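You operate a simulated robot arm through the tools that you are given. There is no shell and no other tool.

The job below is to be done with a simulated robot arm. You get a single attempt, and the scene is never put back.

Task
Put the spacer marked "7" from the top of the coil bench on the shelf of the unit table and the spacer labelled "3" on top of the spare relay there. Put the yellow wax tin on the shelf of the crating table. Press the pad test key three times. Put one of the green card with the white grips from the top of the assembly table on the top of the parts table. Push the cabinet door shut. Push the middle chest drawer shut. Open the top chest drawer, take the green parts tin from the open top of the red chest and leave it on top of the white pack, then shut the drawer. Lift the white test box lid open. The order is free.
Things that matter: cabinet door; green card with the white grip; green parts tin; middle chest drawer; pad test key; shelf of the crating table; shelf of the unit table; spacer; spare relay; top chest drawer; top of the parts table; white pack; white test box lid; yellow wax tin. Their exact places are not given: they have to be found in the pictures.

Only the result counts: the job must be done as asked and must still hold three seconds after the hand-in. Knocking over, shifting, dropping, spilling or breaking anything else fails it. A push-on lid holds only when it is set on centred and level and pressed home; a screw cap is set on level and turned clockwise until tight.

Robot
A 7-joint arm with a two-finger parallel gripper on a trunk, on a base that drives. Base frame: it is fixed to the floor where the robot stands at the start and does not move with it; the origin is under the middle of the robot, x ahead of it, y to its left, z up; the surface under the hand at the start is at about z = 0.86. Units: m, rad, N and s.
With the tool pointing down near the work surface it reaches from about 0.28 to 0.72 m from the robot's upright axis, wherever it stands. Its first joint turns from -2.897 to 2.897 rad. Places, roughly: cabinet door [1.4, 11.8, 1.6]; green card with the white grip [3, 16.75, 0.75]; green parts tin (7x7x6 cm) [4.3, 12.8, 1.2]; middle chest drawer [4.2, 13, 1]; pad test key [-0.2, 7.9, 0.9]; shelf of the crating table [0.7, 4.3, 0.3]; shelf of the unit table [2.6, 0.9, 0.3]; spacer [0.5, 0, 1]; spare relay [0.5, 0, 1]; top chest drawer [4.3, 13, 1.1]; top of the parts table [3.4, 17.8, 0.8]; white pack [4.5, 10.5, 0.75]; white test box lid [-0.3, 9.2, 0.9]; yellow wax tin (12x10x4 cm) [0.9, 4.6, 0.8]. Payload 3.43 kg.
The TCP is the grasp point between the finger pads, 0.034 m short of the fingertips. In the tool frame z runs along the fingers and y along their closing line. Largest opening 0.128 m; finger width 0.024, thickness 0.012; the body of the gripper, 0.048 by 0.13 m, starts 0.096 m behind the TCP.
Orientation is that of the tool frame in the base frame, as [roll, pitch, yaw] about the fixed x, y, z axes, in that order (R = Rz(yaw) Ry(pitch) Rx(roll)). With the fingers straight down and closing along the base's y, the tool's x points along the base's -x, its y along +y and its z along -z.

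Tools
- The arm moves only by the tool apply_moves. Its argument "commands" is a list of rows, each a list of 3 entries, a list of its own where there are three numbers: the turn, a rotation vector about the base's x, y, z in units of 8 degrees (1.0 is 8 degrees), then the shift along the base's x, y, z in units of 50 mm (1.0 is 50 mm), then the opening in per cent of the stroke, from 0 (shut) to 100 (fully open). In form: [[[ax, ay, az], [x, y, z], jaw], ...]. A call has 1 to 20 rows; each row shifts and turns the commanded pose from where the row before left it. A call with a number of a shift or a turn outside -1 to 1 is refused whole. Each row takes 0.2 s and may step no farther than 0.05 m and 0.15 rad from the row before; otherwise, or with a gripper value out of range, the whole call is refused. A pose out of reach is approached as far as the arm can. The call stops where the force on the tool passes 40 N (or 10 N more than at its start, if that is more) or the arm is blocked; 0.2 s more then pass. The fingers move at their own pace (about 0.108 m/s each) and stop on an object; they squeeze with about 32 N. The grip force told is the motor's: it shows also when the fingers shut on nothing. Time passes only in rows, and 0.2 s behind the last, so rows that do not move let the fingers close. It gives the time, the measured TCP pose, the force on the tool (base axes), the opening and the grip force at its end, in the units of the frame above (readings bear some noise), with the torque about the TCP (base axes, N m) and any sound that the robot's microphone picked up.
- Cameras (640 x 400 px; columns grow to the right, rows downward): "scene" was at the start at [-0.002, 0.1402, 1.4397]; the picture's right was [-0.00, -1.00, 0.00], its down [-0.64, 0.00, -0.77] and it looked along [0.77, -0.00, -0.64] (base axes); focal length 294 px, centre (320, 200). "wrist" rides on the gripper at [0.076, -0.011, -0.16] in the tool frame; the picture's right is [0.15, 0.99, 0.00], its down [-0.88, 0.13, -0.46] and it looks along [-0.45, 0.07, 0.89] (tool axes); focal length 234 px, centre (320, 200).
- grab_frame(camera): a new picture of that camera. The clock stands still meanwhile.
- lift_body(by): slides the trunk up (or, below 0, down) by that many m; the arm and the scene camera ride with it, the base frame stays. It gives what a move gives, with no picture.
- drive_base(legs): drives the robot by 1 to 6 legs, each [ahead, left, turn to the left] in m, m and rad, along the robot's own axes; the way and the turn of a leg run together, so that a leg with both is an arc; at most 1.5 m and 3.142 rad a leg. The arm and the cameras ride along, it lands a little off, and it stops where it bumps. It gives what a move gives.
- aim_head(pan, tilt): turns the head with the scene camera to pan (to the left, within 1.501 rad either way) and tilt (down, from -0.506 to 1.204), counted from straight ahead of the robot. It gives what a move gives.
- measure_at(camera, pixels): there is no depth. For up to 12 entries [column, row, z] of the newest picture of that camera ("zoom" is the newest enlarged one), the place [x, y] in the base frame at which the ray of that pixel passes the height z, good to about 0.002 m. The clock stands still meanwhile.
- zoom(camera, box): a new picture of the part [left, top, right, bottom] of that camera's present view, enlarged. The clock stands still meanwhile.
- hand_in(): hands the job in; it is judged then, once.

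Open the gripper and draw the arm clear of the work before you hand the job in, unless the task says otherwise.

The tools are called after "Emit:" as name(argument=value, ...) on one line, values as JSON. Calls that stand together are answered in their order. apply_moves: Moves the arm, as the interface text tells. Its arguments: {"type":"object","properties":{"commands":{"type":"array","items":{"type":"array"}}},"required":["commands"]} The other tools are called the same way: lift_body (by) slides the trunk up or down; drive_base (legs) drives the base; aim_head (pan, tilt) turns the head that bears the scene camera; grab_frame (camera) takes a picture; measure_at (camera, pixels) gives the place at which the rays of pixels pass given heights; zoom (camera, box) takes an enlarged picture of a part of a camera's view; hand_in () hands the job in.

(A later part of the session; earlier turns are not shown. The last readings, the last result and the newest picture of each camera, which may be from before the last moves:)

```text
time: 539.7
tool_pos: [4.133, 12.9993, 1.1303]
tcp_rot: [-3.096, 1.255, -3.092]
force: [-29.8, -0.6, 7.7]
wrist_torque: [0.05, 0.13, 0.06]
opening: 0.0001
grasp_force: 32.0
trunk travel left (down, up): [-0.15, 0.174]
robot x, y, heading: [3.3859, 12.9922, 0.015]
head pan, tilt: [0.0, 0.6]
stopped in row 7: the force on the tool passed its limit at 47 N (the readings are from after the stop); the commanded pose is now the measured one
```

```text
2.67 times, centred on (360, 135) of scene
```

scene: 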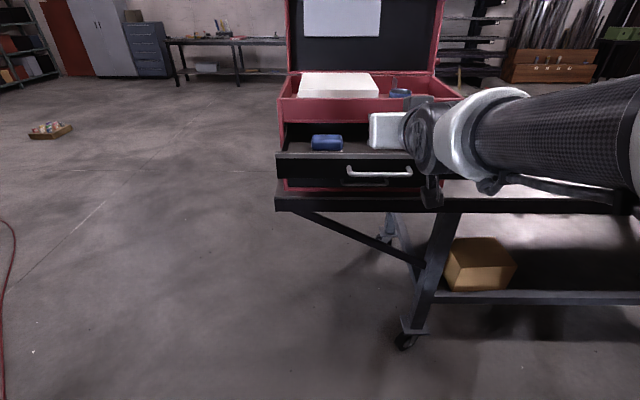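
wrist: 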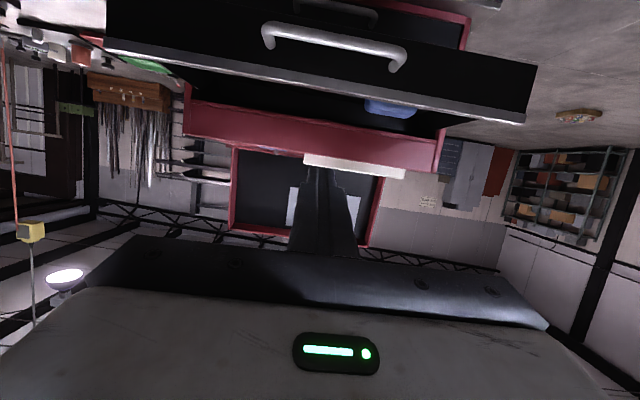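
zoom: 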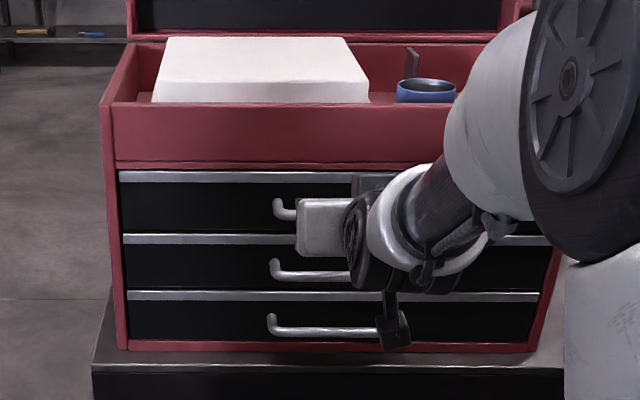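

The top drawer is shut (same stop position). I retreat, restore the tool to vertical and look north to the assembly table.

Emit:
apply_moves(commands=[[[0, 0, 0], [-0.8, 0, 0], 0], [[0, 0, 0], [-0.9, 0, 0], 0], [[0, 0, 0], [-0.9, 0, 0.2], 0], [[0, 0, 0], [-0.9, 0, 0.4], 0], [[0, 1, 0], [-0.6, 0, 0.4], 0], [[0, 1, 0], [0, 0, 0.4], 0], [[0, 1, 0], [0, 0, 0.2], 0], [[0, 1, 0], [0, 0, 0], 0], [[0, 1, 0], [0, 0, 0], 0], [[0, 1, 0], [0, 0, 0], 0], [[0, 1, 0], [0, 0, 0], 0], [[0, 1, 0], [0, 0, 0], 0], [[0, 1, 0], [0, 0, 0], 0], [[0, 0, 0], [0, 0, 0], 0]])

Emit:
aim_head(pan=1.45, tilt=0.4)

Emit:
grab_frame(camera="scene")

```text
time: 542.7
tool_pos: [3.9325, 13.0011, 1.2073]
tcp_rot: [3.139, -0.007, -3.125]
force: [-0.2, 1.2, 0.2]
wrist_torque: [-0.01, 0.04, 0.0]
opening: 0.0001
grasp_force: 31.9
trunk travel left (down, up): [-0.15, 0.174]
robot x, y, heading: [3.3863, 12.9896, 0.006]
head pan, tilt: [0.0, 0.6]
```

```text
time: 544.3
tool_pos: [3.9329, 13.0008, 1.2059]
tcp_rot: [3.141, -0.005, -3.126]
force: [1.4, 0.4, -1.3]
wrist_torque: [-0.01, -0.02, -0.01]
opening: 0.0002
grasp_force: 32.1
trunk travel left (down, up): [-0.15, 0.174]
robot x, y, heading: [3.3881, 12.9918, 0.013]
head pan, tilt: [1.45, 0.4]
```

```text
taken
```

scene: 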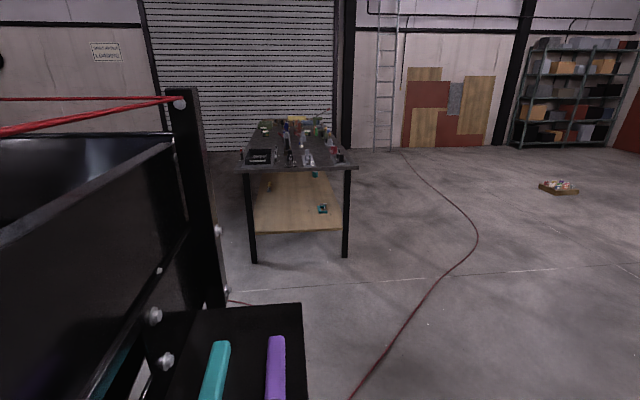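

The assembly table stands to the north (near end y≈15.4). I measure nearby obstacles first.

Emit:
measure_at(camera="scene", pixels=[[303, 303, 0.75], [305, 398, 0.75], [303, 303, 0.5], [346, 258, 0], [253, 262, 0], [225, 295, 0], [357, 167, 0.8], [240, 170, 0.8], [250, 125, 0.8], [335, 123, 0.8]])

Emit:
zoom(camera="scene", box=[220, 90, 380, 190])

```text
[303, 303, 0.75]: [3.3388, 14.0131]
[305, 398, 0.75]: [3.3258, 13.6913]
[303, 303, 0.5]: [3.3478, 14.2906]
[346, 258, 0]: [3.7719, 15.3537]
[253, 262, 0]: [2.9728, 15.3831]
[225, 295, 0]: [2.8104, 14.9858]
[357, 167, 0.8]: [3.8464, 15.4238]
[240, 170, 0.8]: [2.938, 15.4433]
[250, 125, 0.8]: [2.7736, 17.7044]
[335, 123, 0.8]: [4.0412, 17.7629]
```

```text
4.00 times, centred on (300, 140) of scene
```

zoom: 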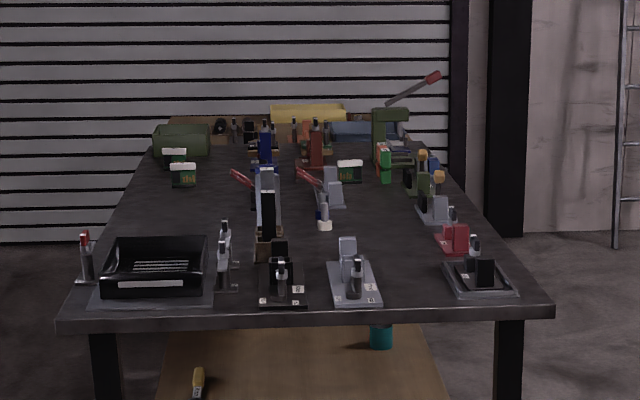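

Several green pieces with white tops are visible; I measure where each one is.

Emit:
measure_at(camera="zoom", pixels=[[183, 185, 0.75], [175, 165, 0.75], [350, 180, 0.75], [385, 180, 0.75], [525, 305, 0.75], [75, 305, 0.75], [450, 125, 0.75], [170, 118, 0.75], [268, 310, 0.75], [400, 200, 0.75]])

```text
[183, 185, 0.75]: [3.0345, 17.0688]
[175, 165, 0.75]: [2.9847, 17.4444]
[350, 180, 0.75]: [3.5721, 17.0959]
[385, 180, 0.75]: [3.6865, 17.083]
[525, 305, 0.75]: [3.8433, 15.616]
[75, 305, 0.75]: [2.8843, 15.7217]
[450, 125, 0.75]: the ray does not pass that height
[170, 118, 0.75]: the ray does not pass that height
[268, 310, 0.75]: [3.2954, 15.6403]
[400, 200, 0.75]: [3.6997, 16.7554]
```

The third green piece (350,170) is near (3.55, 16.58), reachable from the east side. I drive round to the east side of that table.

Emit:
drive_base(legs=[[0.3, 0.6, 0], [0.78, 0.9, 0], [0, 1.3, 0]])

Emit:
aim_head(pan=1.5, tilt=0.4)

Emit:
grab_frame(camera="scene")

```text
time: 571.8
tool_pos: [4.9868, 15.8372, 1.2059]
tcp_rot: [3.14, -0.005, 3.14]
force: [-0.2, 0.8, -0.5]
wrist_torque: [0.01, 0.02, -0.01]
opening: 0.0
grasp_force: 32.7
trunk travel left (down, up): [-0.15, 0.174]
robot x, y, heading: [4.4429, 15.8356, -0.006]
head pan, tilt: [1.45, 0.4]
```

```text
time: 572.4
tool_pos: [4.9867, 15.837, 1.206]
tcp_rot: [3.139, -0.004, 3.14]
force: [-0.1, 0.3, 0.2]
wrist_torque: [0.01, 0.04, 0.02]
opening: 0.0
grasp_force: 32.1
trunk travel left (down, up): [-0.15, 0.174]
robot x, y, heading: [4.4417, 15.8356, -0.009]
head pan, tilt: [1.499, 0.4]
```

```text
taken
```

scene: 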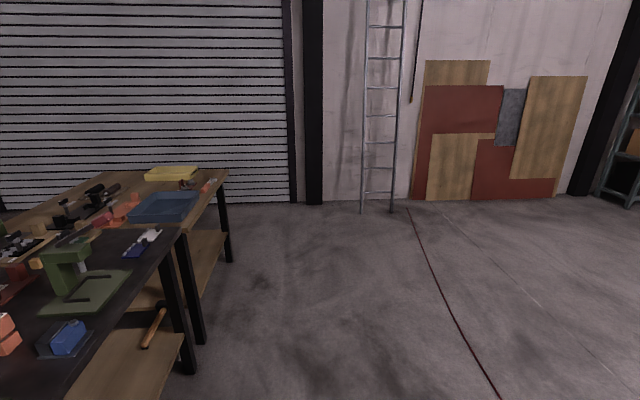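

I turn to face the table (west).

Emit:
drive_base(legs=[[0, 0, 3.13]])

Emit:
aim_head(pan=-0.5, tilt=0.6)

Emit:
grab_frame(camera="scene")

```text
time: 580.2
tool_pos: [3.8989, 15.8712, 1.2072]
tcp_rot: [3.139, -0.007, -0.068]
force: [0.8, -0.1, 0.6]
wrist_torque: [0.05, 0.02, 0.0]
opening: 0.0
grasp_force: 32.5
trunk travel left (down, up): [-0.15, 0.174]
robot x, y, heading: [4.4378, 15.8362, 3.069]
head pan, tilt: [1.499, 0.4]
```

```text
time: 582.1
tool_pos: [3.8986, 15.8699, 1.2058]
tcp_rot: [3.141, -0.007, -0.065]
force: [0.2, 0.2, -0.2]
wrist_torque: [-0.01, 0.0, -0.02]
opening: 0.0
grasp_force: 31.6
trunk travel left (down, up): [-0.15, 0.174]
robot x, y, heading: [4.4399, 15.8349, 3.069]
head pan, tilt: [-0.499, 0.6]
```

```text
taken
```

scene: 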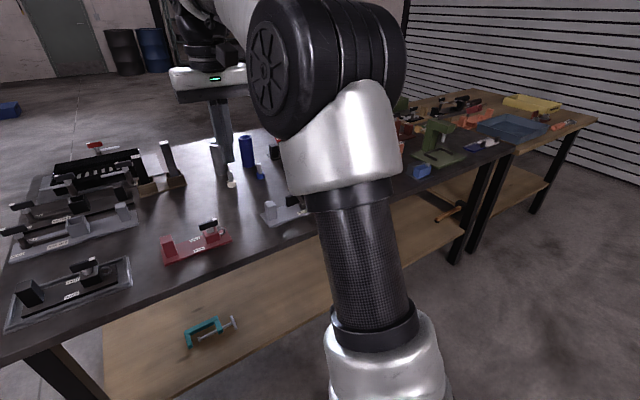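

The arm hides the middle. I raise the hand and shift north 0.65 m.

Emit:
apply_moves(commands=[[[0, 0, 0], [0.6, 0, 0.8], 0], [[0, 0, 0], [0.6, 0, 0.8], 0], [[0, 0, 0], [0, 0, 0], 0]])

Emit:
drive_base(legs=[[0, -0.65, 0.07]])

Emit:
aim_head(pan=0.2, tilt=0.6)

Emit:
grab_frame(camera="scene")

```text
time: 582.9
tool_pos: [3.9568, 15.8719, 1.2865]
tcp_rot: [3.14, -0.006, -0.068]
force: [-0.7, 0.9, -0.3]
wrist_torque: [0.0, 0.02, 0.0]
opening: 0.0002
grasp_force: 32.4
trunk travel left (down, up): [-0.15, 0.174]
robot x, y, heading: [4.4433, 15.8352, 3.073]
head pan, tilt: [-0.499, 0.6]
```

```text
time: 589.7
tool_pos: [3.9794, 16.4945, 1.2866]
tcp_rot: [3.139, -0.008, 0.0]
force: [0.3, 0.0, -0.1]
wrist_torque: [-0.01, 0.0, -0.01]
opening: 0.0001
grasp_force: 31.7
trunk travel left (down, up): [-0.15, 0.174]
robot x, y, heading: [4.4689, 16.4916, 3.139]
head pan, tilt: [-0.499, 0.6]
```

```text
time: 590.8
tool_pos: [3.9805, 16.4945, 1.2863]
tcp_rot: [3.141, -0.007, 0.0]
force: [0.0, -0.2, 0.2]
wrist_torque: [-0.01, 0.03, -0.01]
opening: 0.0001
grasp_force: 32.2
trunk travel left (down, up): [-0.15, 0.174]
robot x, y, heading: [4.4682, 16.4891, 3.141]
head pan, tilt: [0.201, 0.6]
```

```text
taken
```

scene: 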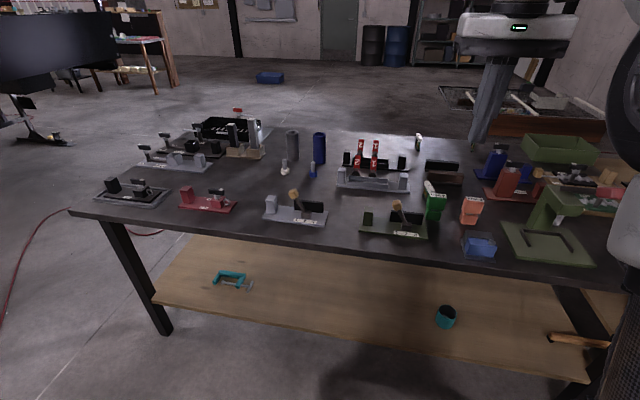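

I zoom on the middle of the table to identify the green pieces.

Emit:
zoom(camera="scene", box=[330, 120, 510, 250])

Emit:
zoom(camera="scene", box=[380, 110, 480, 180])

Emit:
zoom(camera="scene", box=[470, 110, 640, 230])

```text
3.08 times, centred on (420, 185) of scene
```

zoom: 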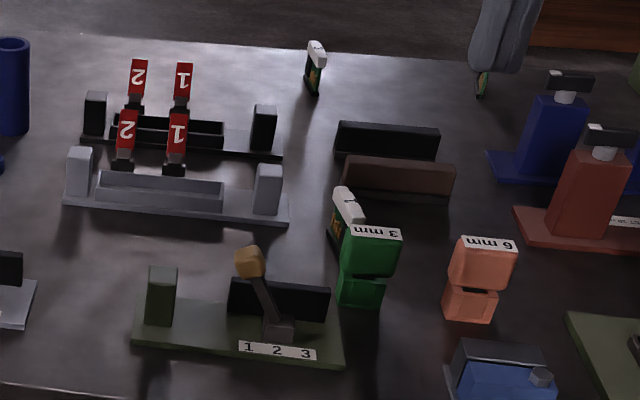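

```text
5.71 times, centred on (430, 145) of scene
```

zoom: 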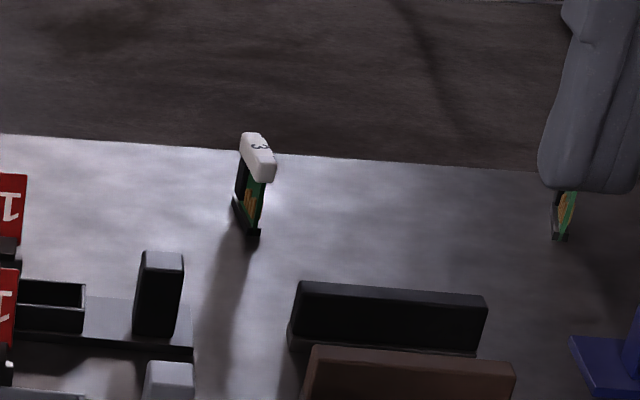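

```text
3.33 times, centred on (555, 170) of scene
```

zoom: 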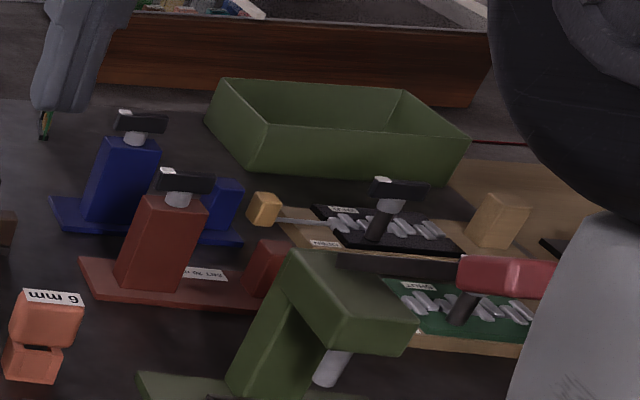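

The cards are thin upright boards with white grips: one at (418,140), one behind the green "3 mm" block at (428,187), and one near the hand. I move the hand for a wrist view of the nearest card.

Emit:
measure_at(camera="scene", pixels=[[428, 185, 0.88], [428, 185, 0.85], [428, 200, 0.82], [434, 220, 0.82], [418, 148, 0.82], [390, 252, 0.82], [480, 262, 0.82], [100, 210, 0.82]])

Emit:
drive_base(legs=[[0.12, 0, 0]])

Emit:
apply_moves(commands=[[[0, 0, 0], [-0.9, 0, 0], 100], [[0, 0, 0], [-0.6, 0, 0], 100], [[0, 0, 0], [0, 0, 0], 100]])

Emit:
grab_frame(camera="wrist")

Emit:
grab_frame(camera="scene")

```text
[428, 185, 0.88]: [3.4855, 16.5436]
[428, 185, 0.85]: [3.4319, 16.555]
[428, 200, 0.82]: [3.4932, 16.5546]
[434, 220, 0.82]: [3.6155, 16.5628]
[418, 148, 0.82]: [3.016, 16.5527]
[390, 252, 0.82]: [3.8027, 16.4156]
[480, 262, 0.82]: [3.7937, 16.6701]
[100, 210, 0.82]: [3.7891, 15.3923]
```

```text
time: 592.0
tool_pos: [3.8568, 16.4947, 1.2856]
tcp_rot: [3.14, -0.006, 0.0]
force: [0.1, 0.4, -0.7]
wrist_torque: [0.01, -0.02, -0.02]
opening: 0.0001
grasp_force: 32.0
trunk travel left (down, up): [-0.15, 0.174]
robot x, y, heading: [4.3443, 16.4913, 3.139]
head pan, tilt: [0.201, 0.6]
```

```text
time: 592.8
tool_pos: [3.7789, 16.4978, 1.2842]
tcp_rot: [3.14, -0.004, 0.001]
force: [0.8, 0.4, -0.8]
wrist_torque: [0.02, -0.05, -0.01]
opening: 0.128
grasp_force: 0.0
trunk travel left (down, up): [-0.15, 0.174]
robot x, y, heading: [4.3449, 16.492, 3.139]
head pan, tilt: [0.201, 0.6]
```

```text
taken
```

wrist: 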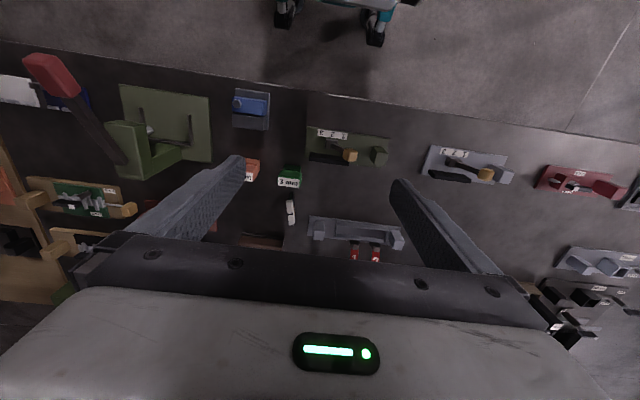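

```text
taken
```

scene: 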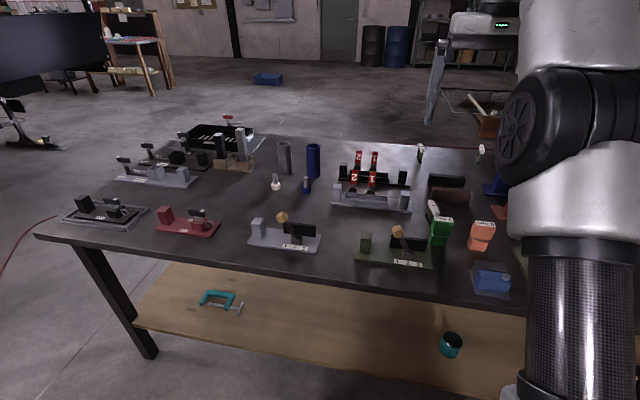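

From above the card's white grip is at (290,212), next to the green block (289,177). I zoom and measure.

Emit:
zoom(camera="wrist", box=[240, 150, 350, 240])

Emit:
measure_at(camera="zoom", pixels=[[290, 265, 0.88], [290, 265, 0.9], [290, 265, 0.86], [282, 215, 0.88], [298, 320, 0.88], [270, 270, 0.88], [310, 270, 0.88], [300, 160, 0.86]])

Emit:
zoom(camera="scene", box=[400, 180, 520, 270])

```text
4.44 times, centred on (295, 195) of wrist
```

zoom: 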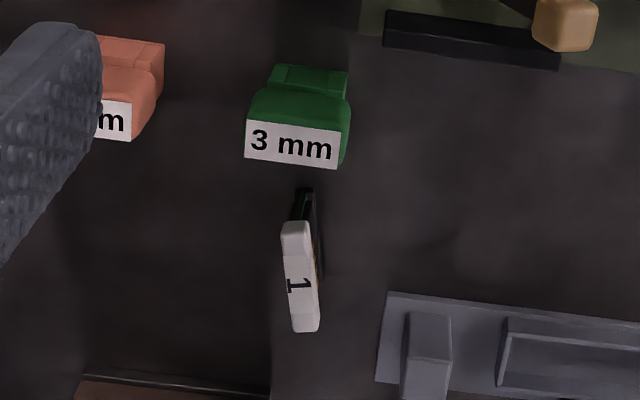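

```text
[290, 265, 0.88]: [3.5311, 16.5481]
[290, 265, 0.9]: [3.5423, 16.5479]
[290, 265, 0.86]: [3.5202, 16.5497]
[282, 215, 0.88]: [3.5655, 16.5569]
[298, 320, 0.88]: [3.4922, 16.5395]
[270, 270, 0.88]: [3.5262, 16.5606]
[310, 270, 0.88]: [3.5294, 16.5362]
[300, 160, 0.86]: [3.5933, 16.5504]
```

```text
4.44 times, centred on (460, 225) of scene
```

zoom: 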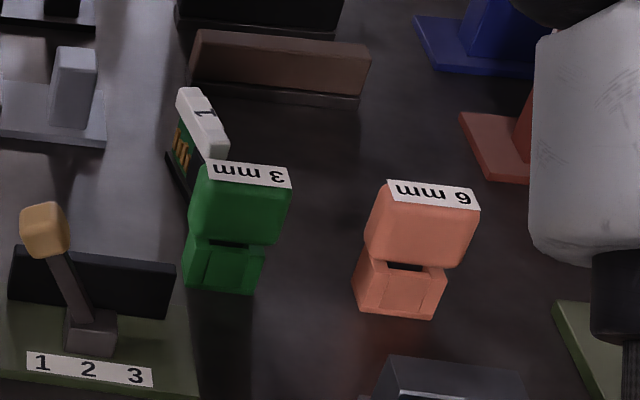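

Emit:
measure_at(camera="zoom", pixels=[[203, 122, 0.86], [203, 122, 0.88], [203, 122, 0.9], [203, 122, 0.92], [186, 92, 0.88], [220, 152, 0.88], [175, 155, 0.82], [250, 293, 0.82]])

Emit:
zoom(camera="wrist", box=[240, 150, 350, 240])

Emit:
measure_at(camera="zoom", pixels=[[301, 276, 0.86], [301, 276, 0.88], [301, 276, 0.9], [301, 276, 0.92], [297, 224, 0.9], [305, 330, 0.9], [305, 190, 0.82], [284, 276, 0.9], [318, 276, 0.9], [300, 166, 0.9], [298, 130, 0.9]])

```text
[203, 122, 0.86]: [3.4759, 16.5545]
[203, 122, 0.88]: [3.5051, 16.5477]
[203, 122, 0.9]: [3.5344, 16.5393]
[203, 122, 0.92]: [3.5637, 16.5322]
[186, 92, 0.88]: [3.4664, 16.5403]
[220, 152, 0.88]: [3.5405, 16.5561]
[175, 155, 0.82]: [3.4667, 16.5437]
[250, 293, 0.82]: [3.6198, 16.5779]
```

```text
4.44 times, centred on (295, 195) of wrist
```

zoom: 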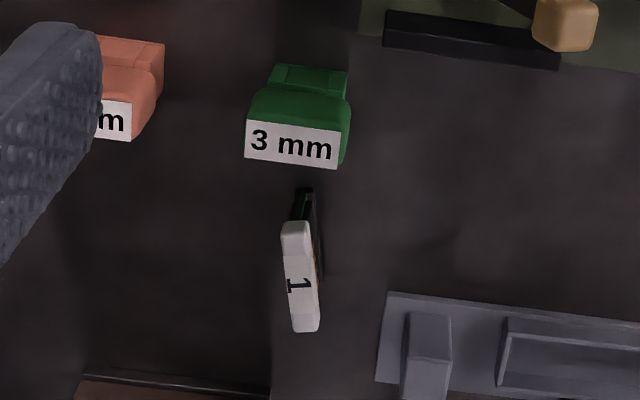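

```text
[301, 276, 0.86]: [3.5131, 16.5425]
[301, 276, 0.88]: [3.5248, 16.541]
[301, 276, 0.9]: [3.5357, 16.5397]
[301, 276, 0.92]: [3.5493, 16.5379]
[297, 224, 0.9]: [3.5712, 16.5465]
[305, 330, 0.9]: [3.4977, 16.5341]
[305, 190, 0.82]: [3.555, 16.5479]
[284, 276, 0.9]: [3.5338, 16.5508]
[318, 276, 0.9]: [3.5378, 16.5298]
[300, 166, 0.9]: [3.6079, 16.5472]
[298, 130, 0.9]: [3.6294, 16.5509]
```

Both views agree: card grip at (3.535, 16.540), top z≈0.90, ~7 cm long, yaw ≈0.17 rad. I drive 0.17 m closer and position above it.

Emit:
drive_base(legs=[[0.165, 0, 0]])

Emit:
apply_moves(commands=[[[0, 0, 0.6], [-0.6, 0.4, -0.6], 30], [[0, 0, 0.6], [-0.6, 0.4, -0.6], 30], [[0, 0, 0], [-0.4, 0, -0.8], 30], [[0, 0, 0], [0, 0, -0.9], 30], [[0, 0, 0], [0, 0, -0.9], 30], [[0, 0, 0], [0, 0, -0.9], 30], [[0, 0, 0], [0, 0, 0], 30]])

Emit:
grab_frame(camera="wrist")

Emit:
grab_frame(camera="scene")

```text
time: 594.3
tool_pos: [3.6098, 16.4976, 1.2842]
tcp_rot: [3.139, -0.004, 0.0]
force: [0.4, -0.5, -0.1]
wrist_torque: [-0.04, -0.01, 0.01]
opening: 0.1281
grasp_force: 0.1
trunk travel left (down, up): [-0.15, 0.174]
robot x, y, heading: [4.1718, 16.4934, 3.136]
head pan, tilt: [0.201, 0.6]
```

```text
time: 595.9
tool_pos: [3.5457, 16.5271, 1.0633]
tcp_rot: [3.141, -0.004, 0.167]
force: [-0.7, -0.4, 0.4]
wrist_torque: [0.01, 0.02, -0.01]
opening: 0.0385
grasp_force: 0.1
out of reach, approached as far as the arm can: row 2
trunk travel left (down, up): [-0.15, 0.174]
robot x, y, heading: [4.1741, 16.4914, 3.138]
head pan, tilt: [0.201, 0.6]
```

```text
taken
```

wrist: 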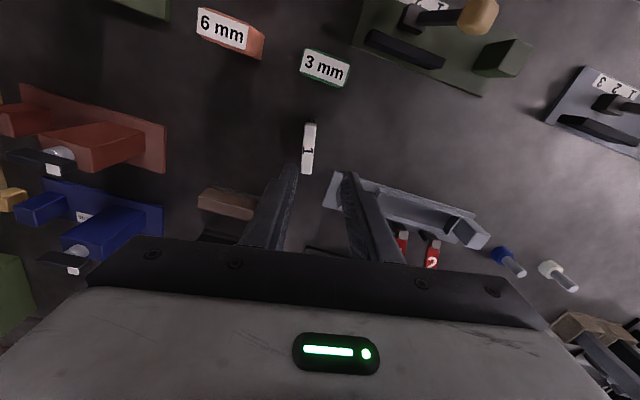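

```text
taken
```

scene: 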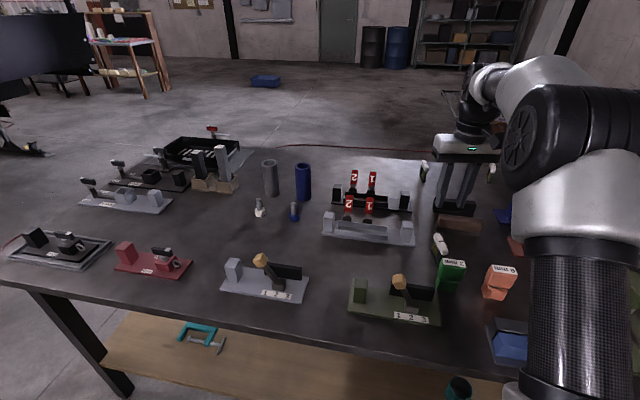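

The grip "1" is at (309,148), nearly parallel to the fingers now. I zoom and measure.

Emit:
zoom(camera="wrist", box=[250, 90, 370, 190])

Emit:
measure_at(camera="zoom", pixels=[[313, 230, 0.9], [318, 132, 0.9], [310, 332, 0.9], [290, 230, 0.9], [338, 230, 0.9], [313, 230, 0.89], [300, 350, 0.9]])

```text
4.00 times, centred on (310, 140) of wrist
```

zoom: 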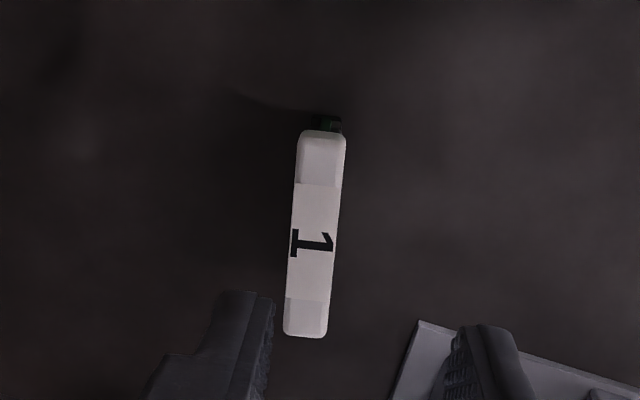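

```text
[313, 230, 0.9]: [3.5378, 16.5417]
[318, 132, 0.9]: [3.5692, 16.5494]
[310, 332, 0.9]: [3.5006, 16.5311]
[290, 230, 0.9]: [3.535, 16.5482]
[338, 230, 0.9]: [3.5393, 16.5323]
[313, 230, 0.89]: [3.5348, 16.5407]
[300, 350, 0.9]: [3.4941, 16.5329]
```

Grip centre (3.536, 16.5405), yaw ≈0.225. I refine the yaw and position and descend to 3 cm above.

Emit:
apply_moves(commands=[[[0, 0, 0.42], [-0.19, 0.27, 0], 30], [[0, 0, 0], [0, 0, -0.9], 30], [[0, 0, 0], [0, 0, -0.9], 30], [[0, 0, 0], [0, 0, -0.7], 30], [[0, 0, 0], [0, 0, 0], 30]])

Emit:
grab_frame(camera="wrist")

Emit:
zoom(camera="scene", box=[390, 180, 510, 290])

```text
time: 597.1
tool_pos: [3.5368, 16.5402, 0.9348]
tcp_rot: [3.14, -0.003, 0.226]
force: [-0.2, -0.9, 0.6]
wrist_torque: [-0.01, 0.01, 0.04]
opening: 0.0384
grasp_force: 0.0
trunk travel left (down, up): [-0.15, 0.174]
robot x, y, heading: [4.1756, 16.4904, 3.141]
head pan, tilt: [0.201, 0.6]
```

```text
taken
```

wrist: 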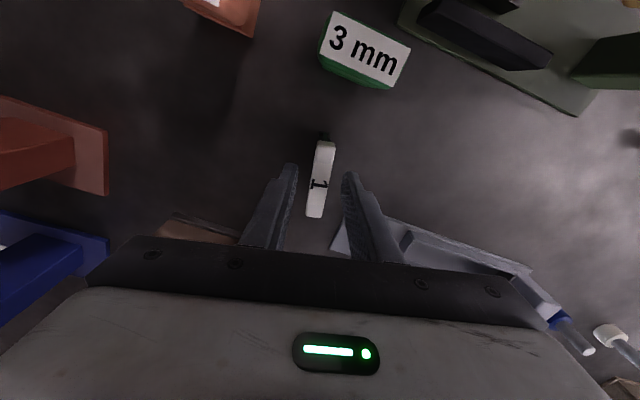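

```text
3.64 times, centred on (450, 235) of scene
```

zoom: 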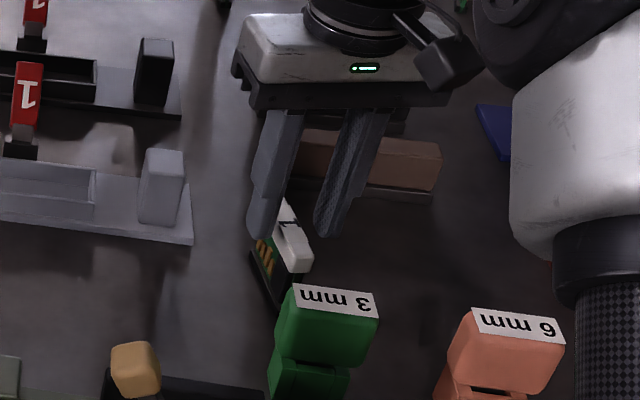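

The grip sits between the fingers. I descend 37 mm and close.

Emit:
apply_moves(commands=[[[0, 0, 0], [0, 0, -0.4], 30], [[0, 0, 0], [0, 0, -0.34], 30], [[0, 0, 0], [0, 0, 0], 0], [[0, 0, 0], [0, 0, 0], 0], [[0, 0, 0], [0, 0, 0], 0]])

Emit:
grab_frame(camera="wrist")

Emit:
zoom(camera="scene", box=[390, 180, 510, 290])

```text
time: 598.3
tool_pos: [3.5372, 16.5414, 0.8998]
tcp_rot: [3.139, -0.004, 0.229]
force: [-1.1, 0.3, 0.2]
wrist_torque: [0.01, 0.0, 0.01]
opening: 0.0152
grasp_force: 32.3
trunk travel left (down, up): [-0.15, 0.174]
robot x, y, heading: [4.1707, 16.4948, 3.135]
head pan, tilt: [0.201, 0.6]
```

```text
taken
```

wrist: 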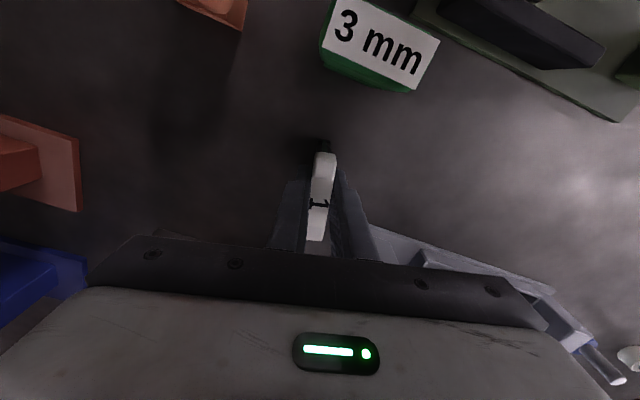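

```text
3.64 times, centred on (450, 235) of scene
```

zoom: 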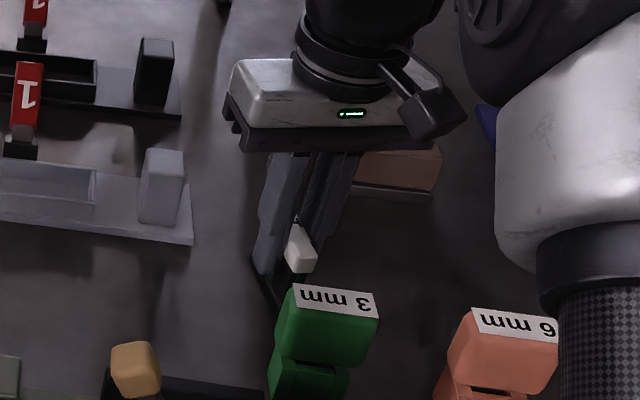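

Gripped the card (15 mm). I lift it and look at it.

Emit:
apply_moves(commands=[[[0, 0, 0], [0, 0, 0.4], 0], [[0, 0, 0], [0, 0, 0.8], 0], [[0, 0, 0], [0, 0, 0.9], 0], [[0, 0, 0], [0, 0, 0.9], 0], [[0, 0, 0], [0, 0, 0], 0]])

Emit:
zoom(camera="scene", box=[370, 120, 530, 290])

Emit:
grab_frame(camera="wrist")

```text
time: 599.5
tool_pos: [3.5374, 16.5377, 1.0498]
tcp_rot: [3.14, -0.004, 0.228]
force: [0.0, -0.7, -0.8]
wrist_torque: [0.0, -0.01, 0.0]
opening: 0.0155
grasp_force: 31.8
trunk travel left (down, up): [-0.15, 0.174]
robot x, y, heading: [4.1757, 16.4926, 3.145]
head pan, tilt: [0.201, 0.6]
```

```text
2.35 times, centred on (450, 205) of scene
```

zoom: 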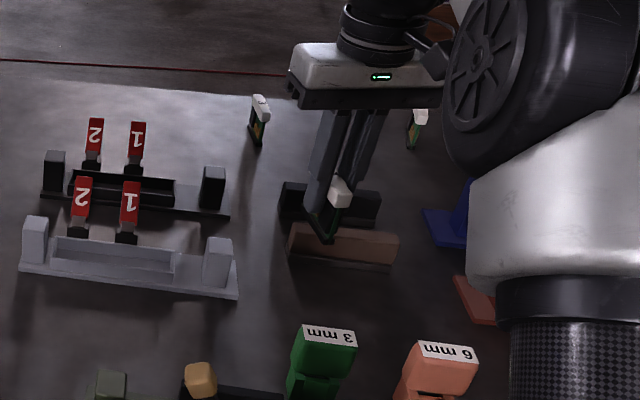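

```text
taken
```

wrist: 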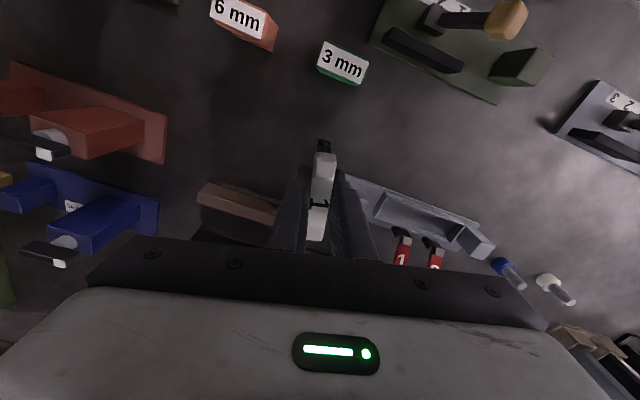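

The card is lifted clean. I raise it high, back off and move north toward the parts table.

Emit:
apply_moves(commands=[[[0, 0, 0], [0.3, 0, 0.9], 0], [[0, 0, 0], [0.3, 0, 0.9], 0], [[0, 0, 0], [0.6, 0, 0.9], 0], [[0, 0, 0], [0.6, 0, 0.9], 0], [[0, 0, 0], [0.9, 0, 0.2], 0], [[0, 0, 0], [0, 0, 0], 0]])

Emit:
drive_base(legs=[[-0.32, 0, 0], [0, -1.1, 0]])

Emit:
aim_head(pan=0.2, tilt=0.5)

Emit:
grab_frame(camera="scene")

```text
refused: row 3 steps farther than a row can; nothing moved
```

```text
time: 612.0
tool_pos: [3.8831, 17.6438, 1.0484]
tcp_rot: [3.141, -0.004, 0.204]
force: [0.1, -0.2, -0.9]
wrist_torque: [0.02, 0.01, 0.01]
opening: 0.0155
grasp_force: 32.0
trunk travel left (down, up): [-0.15, 0.174]
robot x, y, heading: [4.5221, 17.5797, 3.115]
head pan, tilt: [0.201, 0.6]
```

```text
time: 612.7
tool_pos: [3.8827, 17.6429, 1.0503]
tcp_rot: [3.139, -0.004, 0.203]
force: [0.3, 0.7, -1.0]
wrist_torque: [0.04, 0.04, -0.01]
opening: 0.0155
grasp_force: 31.4
trunk travel left (down, up): [-0.15, 0.174]
robot x, y, heading: [4.5184, 17.5837, 3.111]
head pan, tilt: [0.201, 0.499]
```

```text
taken
```

scene: 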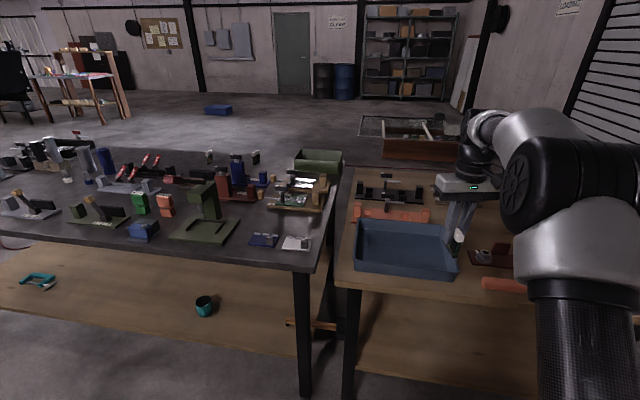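

The raise was refused so the drive happened at the lower height, but nothing was touched. I raise the card now and look over the parts table.

Emit:
apply_moves(commands=[[[0, 0, 0], [0, 0, 0.9], 0], [[0, 0, 0], [0, 0, 0.9], 0], [[0, 0, 0], [0, 0, 0.9], 0], [[0, 0, 0], [0.3, 0, 0.9], 0], [[0, 0, 0], [0.6, 0, 0.5], 0], [[0, 0, 0], [0.9, 0, 0], 0], [[0, 0, 0], [0, 0, 0], 0]])

Emit:
drive_base(legs=[[0, -0.25, 0.03]])

Emit:
aim_head(pan=0.15, tilt=0.6)

Emit:
grab_frame(camera="scene")

Emit:
grab_frame(camera="wrist")

```text
time: 614.3
tool_pos: [3.9618, 17.6433, 1.2243]
tcp_rot: [3.14, -0.003, 0.202]
force: [0.0, 0.8, -0.1]
wrist_torque: [-0.01, 0.02, 0.01]
opening: 0.0154
grasp_force: 31.4
out of reach, approached as far as the arm can: row 4
trunk travel left (down, up): [-0.15, 0.174]
robot x, y, heading: [4.5145, 17.5841, 3.112]
head pan, tilt: [0.201, 0.499]
```

```text
time: 617.4
tool_pos: [3.962, 17.8793, 1.2236]
tcp_rot: [3.14, -0.004, 0.237]
force: [0.0, 0.3, -0.5]
wrist_torque: [0.03, -0.01, 0.01]
opening: 0.0153
grasp_force: 31.7
trunk travel left (down, up): [-0.15, 0.174]
robot x, y, heading: [4.5185, 17.8355, -3.133]
head pan, tilt: [0.201, 0.499]
```

```text
time: 618.0
tool_pos: [3.9614, 17.88, 1.223]
tcp_rot: [3.139, -0.005, 0.239]
force: [-0.3, 0.6, -0.7]
wrist_torque: [0.02, 0.0, 0.01]
opening: 0.0154
grasp_force: 31.8
trunk travel left (down, up): [-0.15, 0.174]
robot x, y, heading: [4.5188, 17.8365, -3.14]
head pan, tilt: [0.15, 0.6]
```

```text
taken
```

scene: 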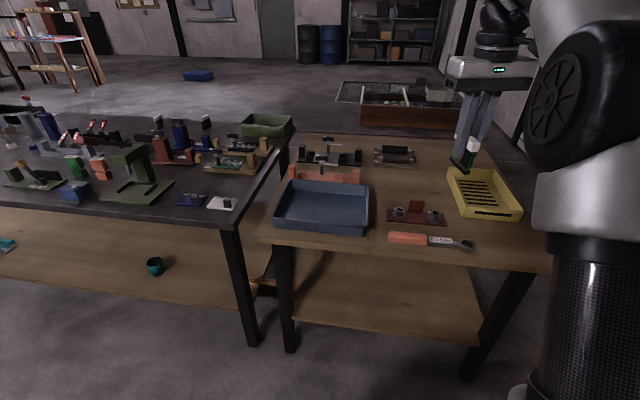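

```text
taken
```

wrist: 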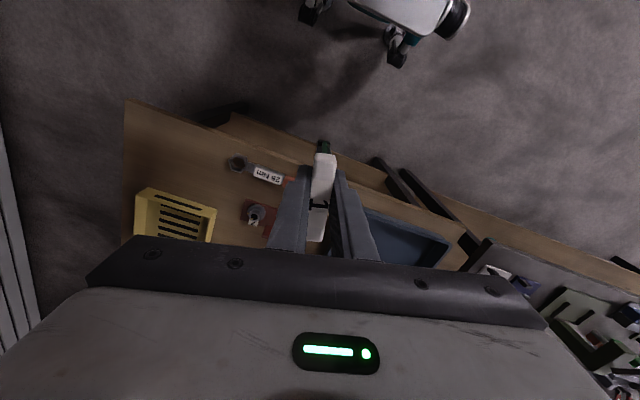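

The free area on the parts table is around (405,183), between the blue tray, brown board and yellow tray. I zoom and measure.

Emit:
zoom(camera="scene", box=[270, 125, 530, 260])

Emit:
measure_at(camera="scene", pixels=[[405, 183, 0.82], [372, 190, 0.82], [388, 208, 0.82], [447, 212, 0.82], [450, 190, 0.82], [395, 167, 0.82], [365, 170, 0.82], [420, 235, 0.82], [286, 353, 0], [468, 381, 0], [258, 240, 0.82], [530, 272, 0.82]])

```text
2.46 times, centred on (400, 192) of scene
```

zoom: 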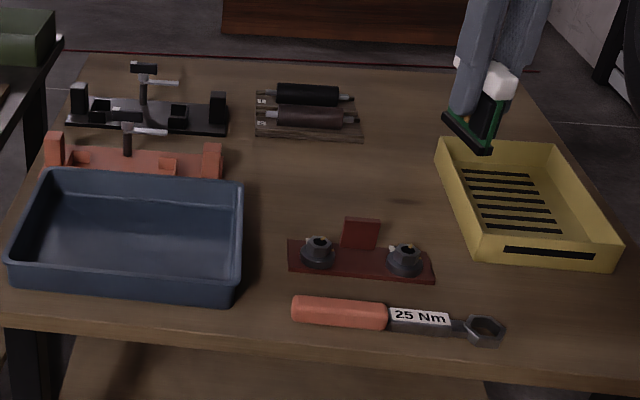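

```text
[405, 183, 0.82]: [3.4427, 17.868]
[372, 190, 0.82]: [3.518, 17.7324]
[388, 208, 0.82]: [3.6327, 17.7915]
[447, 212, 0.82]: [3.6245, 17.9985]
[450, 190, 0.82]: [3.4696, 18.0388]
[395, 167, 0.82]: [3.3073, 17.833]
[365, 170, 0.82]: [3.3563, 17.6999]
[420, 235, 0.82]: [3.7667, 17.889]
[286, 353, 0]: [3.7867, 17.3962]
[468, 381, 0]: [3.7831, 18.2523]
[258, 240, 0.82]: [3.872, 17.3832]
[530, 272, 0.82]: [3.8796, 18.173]
```

Free spot at about (3.50, 17.87). I drive 0.345 m closer and lower the card over it.

Emit:
drive_base(legs=[[0.345, 0, 0]])

Emit:
apply_moves(commands=[[[0, 0, -0.5], [-0.4, -0.05, -0.6], 0], [[0, 0, -0.5], [-0.5, 0, -0.7], 0], [[0, 0, 0], [-0.5, 0, -0.7], 0], [[0, 0, 0], [-0.5, 0, -0.8], 0], [[0, 0, 0], [-0.3, 0, -0.8], 0], [[0, 0, 0], [0, 0, 0], 0]])

Emit:
grab_frame(camera="scene")

Emit:
grab_frame(camera="wrist")

```text
time: 620.3
tool_pos: [3.6109, 17.8724, 1.2237]
tcp_rot: [3.14, -0.002, 0.243]
force: [0.4, -0.9, -0.8]
wrist_torque: [0.01, -0.01, -0.01]
opening: 0.0152
grasp_force: 32.2
trunk travel left (down, up): [-0.15, 0.174]
robot x, y, heading: [4.1735, 17.832, -3.125]
head pan, tilt: [0.15, 0.6]
```

```text
time: 621.7
tool_pos: [3.5023, 17.8739, 1.0439]
tcp_rot: [3.141, -0.004, 0.102]
force: [-0.3, 0.8, -0.8]
wrist_torque: [0.02, -0.04, -0.01]
opening: 0.0155
grasp_force: 32.5
trunk travel left (down, up): [-0.15, 0.174]
robot x, y, heading: [4.1728, 17.8278, -3.133]
head pan, tilt: [0.15, 0.6]
```

```text
taken
```

scene: 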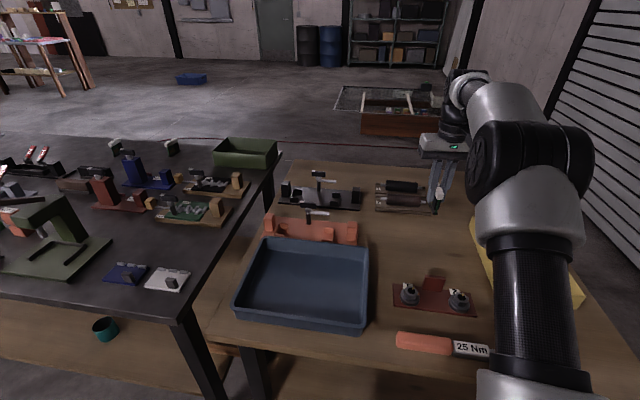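

```text
taken
```

wrist: 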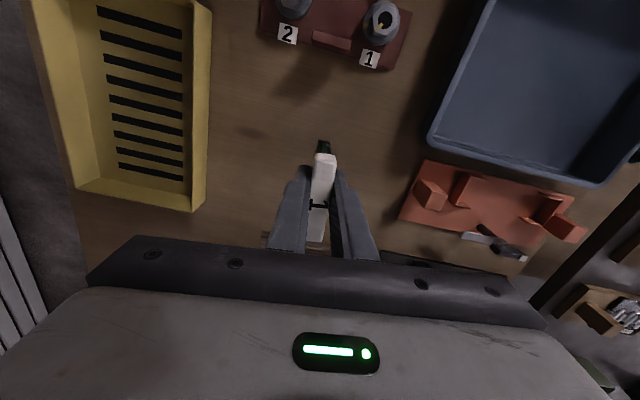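

The space around the card is free. I lower toward the table in stages.

Emit:
apply_moves(commands=[[[0, 0, 0], [0, 0, -0.9], 0], [[0, 0, 0], [0, 0, -0.9], 0], [[0, 0, 0], [0, 0, -0.5], 0], [[0, 0, 0], [0, 0, 0], 0]])

Emit:
zoom(camera="scene", box=[360, 140, 500, 270])

Emit:
grab_frame(camera="wrist")

```text
time: 622.7
tool_pos: [3.5026, 17.87, 0.9274]
tcp_rot: [3.139, -0.003, 0.103]
force: [-0.4, 0.3, -0.8]
wrist_torque: [-0.01, -0.01, -0.01]
opening: 0.0153
grasp_force: 32.3
trunk travel left (down, up): [-0.15, 0.174]
robot x, y, heading: [4.1713, 17.8301, -3.132]
head pan, tilt: [0.15, 0.6]
```

```text
3.08 times, centred on (430, 205) of scene
```

zoom: 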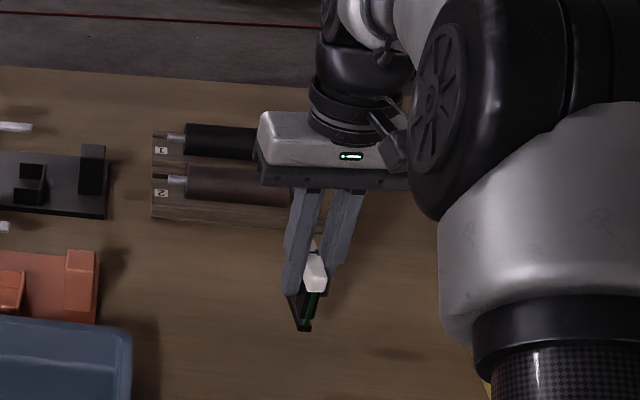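

```text
taken
```

wrist: 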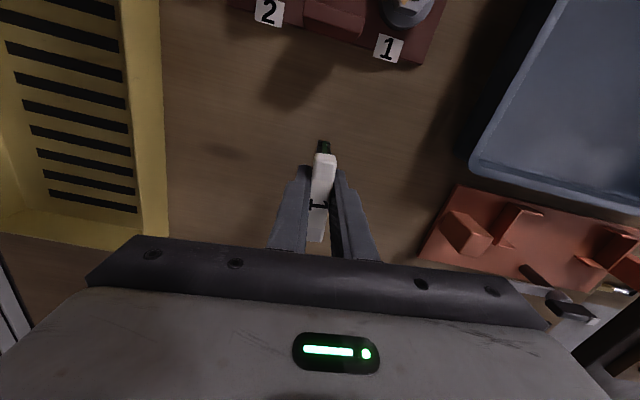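

Still above the table. I step down 2.5 mm per row until contact.

Emit:
apply_moves(commands=[[[0, 0, 0], [0, 0, -0.2], 0], [[0, 0, 0], [0, 0, -0.1], 0], [[0, 0, 0], [0, 0, -0.05], 0], [[0, 0, 0], [0, 0, -0.05], 0], [[0, 0, 0], [0, 0, -0.05], 0], [[0, 0, 0], [0, 0, -0.05], 0], [[0, 0, 0], [0, 0, 0], 0]])

```text
time: 624.3
tool_pos: [3.5015, 17.8709, 0.9026]
tcp_rot: [3.141, -0.003, 0.103]
force: [0.1, 0.2, -1.3]
wrist_torque: [-0.03, 0.03, -0.03]
opening: 0.0152
grasp_force: 32.5
trunk travel left (down, up): [-0.15, 0.174]
robot x, y, heading: [4.1707, 17.8327, -3.127]
head pan, tilt: [0.15, 0.6]
```

Emit:
apply_moves(commands=[[[0, 0, 0], [0, 0, -0.05], 0], [[0, 0, 0], [0, 0, -0.05], 0], [[0, 0, 0], [0, 0, -0.05], 0], [[0, 0, 0], [0, 0, -0.05], 0], [[0, 0, 0], [0, 0, 0], 0]])

Emit:
zoom(camera="scene", box=[360, 140, 500, 270])

```text
time: 625.5
tool_pos: [3.5015, 17.8695, 0.8931]
tcp_rot: [3.14, -0.003, 0.102]
force: [1.0, -0.5, 0.0]
wrist_torque: [0.0, 0.0, -0.04]
opening: 0.0151
grasp_force: 32.3
trunk travel left (down, up): [-0.15, 0.174]
robot x, y, heading: [4.1698, 17.8358, -3.133]
head pan, tilt: [0.15, 0.6]
```

```text
3.08 times, centred on (430, 205) of scene
```

zoom: 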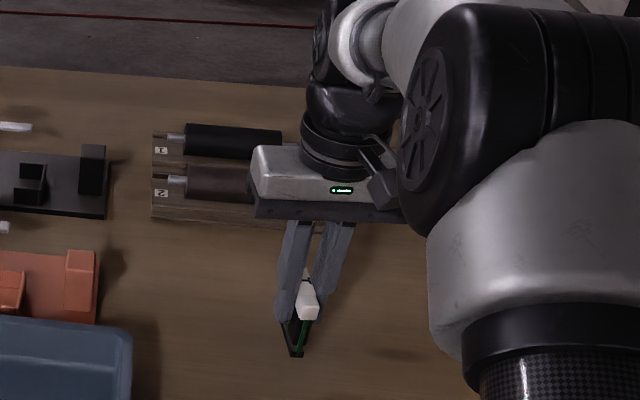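

Not touching yet; continue stepping down.

Emit:
apply_moves(commands=[[[0, 0, 0], [0, 0, -0.05], 0], [[0, 0, 0], [0, 0, -0.05], 0], [[0, 0, 0], [0, 0, -0.05], 0], [[0, 0, 0], [0, 0, -0.05], 0], [[0, 0, 0], [0, 0, 0], 0]])

```text
time: 626.7
tool_pos: [3.5013, 17.8703, 0.883]
tcp_rot: [3.14, -0.004, 0.101]
force: [-0.3, 0.4, -1.4]
wrist_torque: [0.01, 0.01, -0.01]
opening: 0.0152
grasp_force: 32.0
trunk travel left (down, up): [-0.15, 0.174]
robot x, y, heading: [4.1725, 17.8329, -3.133]
head pan, tilt: [0.15, 0.6]
```

Emit:
apply_moves(commands=[[[0, 0, 0], [0, 0, -0.05], 0], [[0, 0, 0], [0, 0, -0.05], 0], [[0, 0, 0], [0, 0, -0.05], 0], [[0, 0, 0], [0, 0, -0.05], 0], [[0, 0, 0], [0, 0, -0.05], 0], [[0, 0, 0], [0, 0, -0.05], 0], [[0, 0, 0], [0, 0, 0], 0]])

Emit:
zoom(camera="scene", box=[360, 140, 500, 270])

Emit:
grab_frame(camera="wrist")

```text
time: 628.3
tool_pos: [3.502, 17.8695, 0.8692]
tcp_rot: [3.141, -0.004, 0.103]
force: [0.1, -1.2, -1.3]
wrist_torque: [-0.01, -0.01, -0.02]
opening: 0.0154
grasp_force: 32.5
trunk travel left (down, up): [-0.15, 0.174]
robot x, y, heading: [4.1692, 17.8324, -3.131]
head pan, tilt: [0.15, 0.6]
```

```text
3.08 times, centred on (430, 205) of scene
```

zoom: 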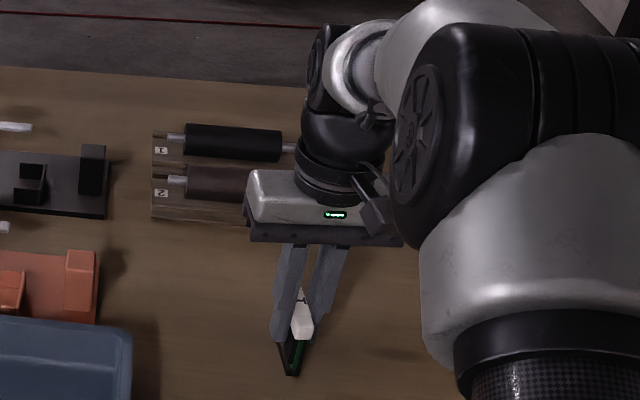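

```text
taken
```

wrist: 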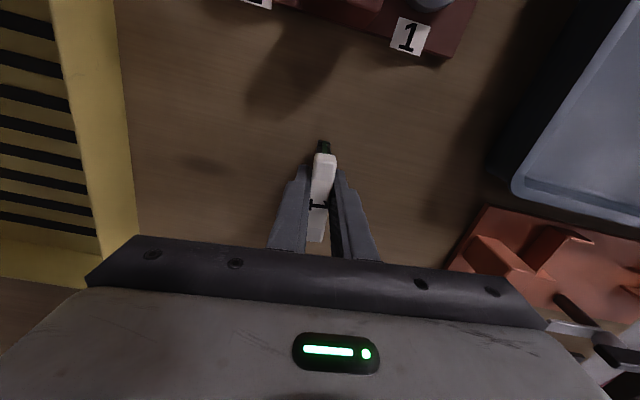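

Still free; continue in small steps.

Emit:
apply_moves(commands=[[[0, 0, 0], [0, 0, -0.05], 0], [[0, 0, 0], [0, 0, -0.05], 0], [[0, 0, 0], [0, 0, -0.05], 0], [[0, 0, 0], [0, 0, -0.05], 0], [[0, 0, 0], [0, 0, -0.05], 0], [[0, 0, 0], [0, 0, -0.05], 0], [[0, 0, 0], [0, 0, 0], 0]])

```text
time: 629.9
tool_pos: [3.501, 17.8699, 0.8582]
tcp_rot: [-3.14, 0.004, 0.102]
force: [-1.2, 0.3, 27.0]
wrist_torque: [0.14, -0.49, -0.01]
opening: 0.0153
grasp_force: 31.6
trunk travel left (down, up): [-0.15, 0.174]
robot x, y, heading: [4.1703, 17.8336, -3.132]
head pan, tilt: [0.15, 0.6]
```

Contact (27 N). I ease up slightly, open the fingers a little and check that the card stands.

Emit:
apply_moves(commands=[[[0, 0, 0], [0, 0, 0.06], 0], [[0, 0, 0], [0, 0, 0], 0], [[0, 0, 0], [0, 0, 0], 28], [[0, 0, 0], [0, 0, 0], 28], [[0, 0, 0], [0, 0, 0], 28]])

Emit:
grab_frame(camera="wrist")

Emit:
zoom(camera="scene", box=[360, 140, 500, 270])

```text
time: 631.1
tool_pos: [3.5019, 17.8714, 0.8563]
tcp_rot: [3.139, -0.006, 0.103]
force: [0.3, 0.1, 0.7]
wrist_torque: [0.02, 0.02, 0.02]
opening: 0.0359
grasp_force: 0.1
trunk travel left (down, up): [-0.15, 0.174]
robot x, y, heading: [4.1678, 17.8298, -3.132]
head pan, tilt: [0.15, 0.6]
```

```text
taken
```

wrist: 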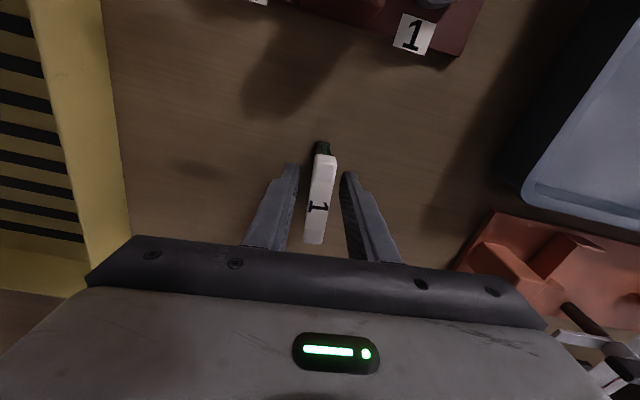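

```text
3.08 times, centred on (430, 205) of scene
```

zoom: 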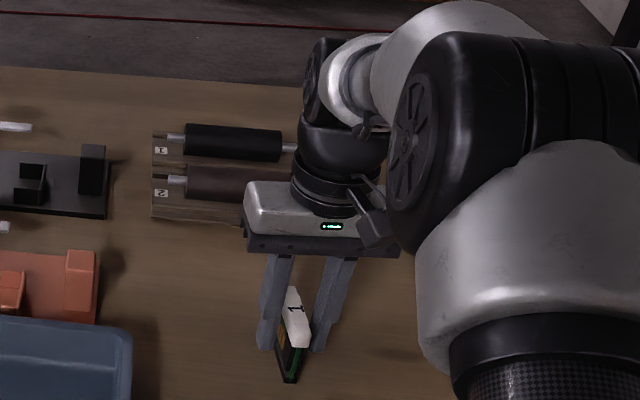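

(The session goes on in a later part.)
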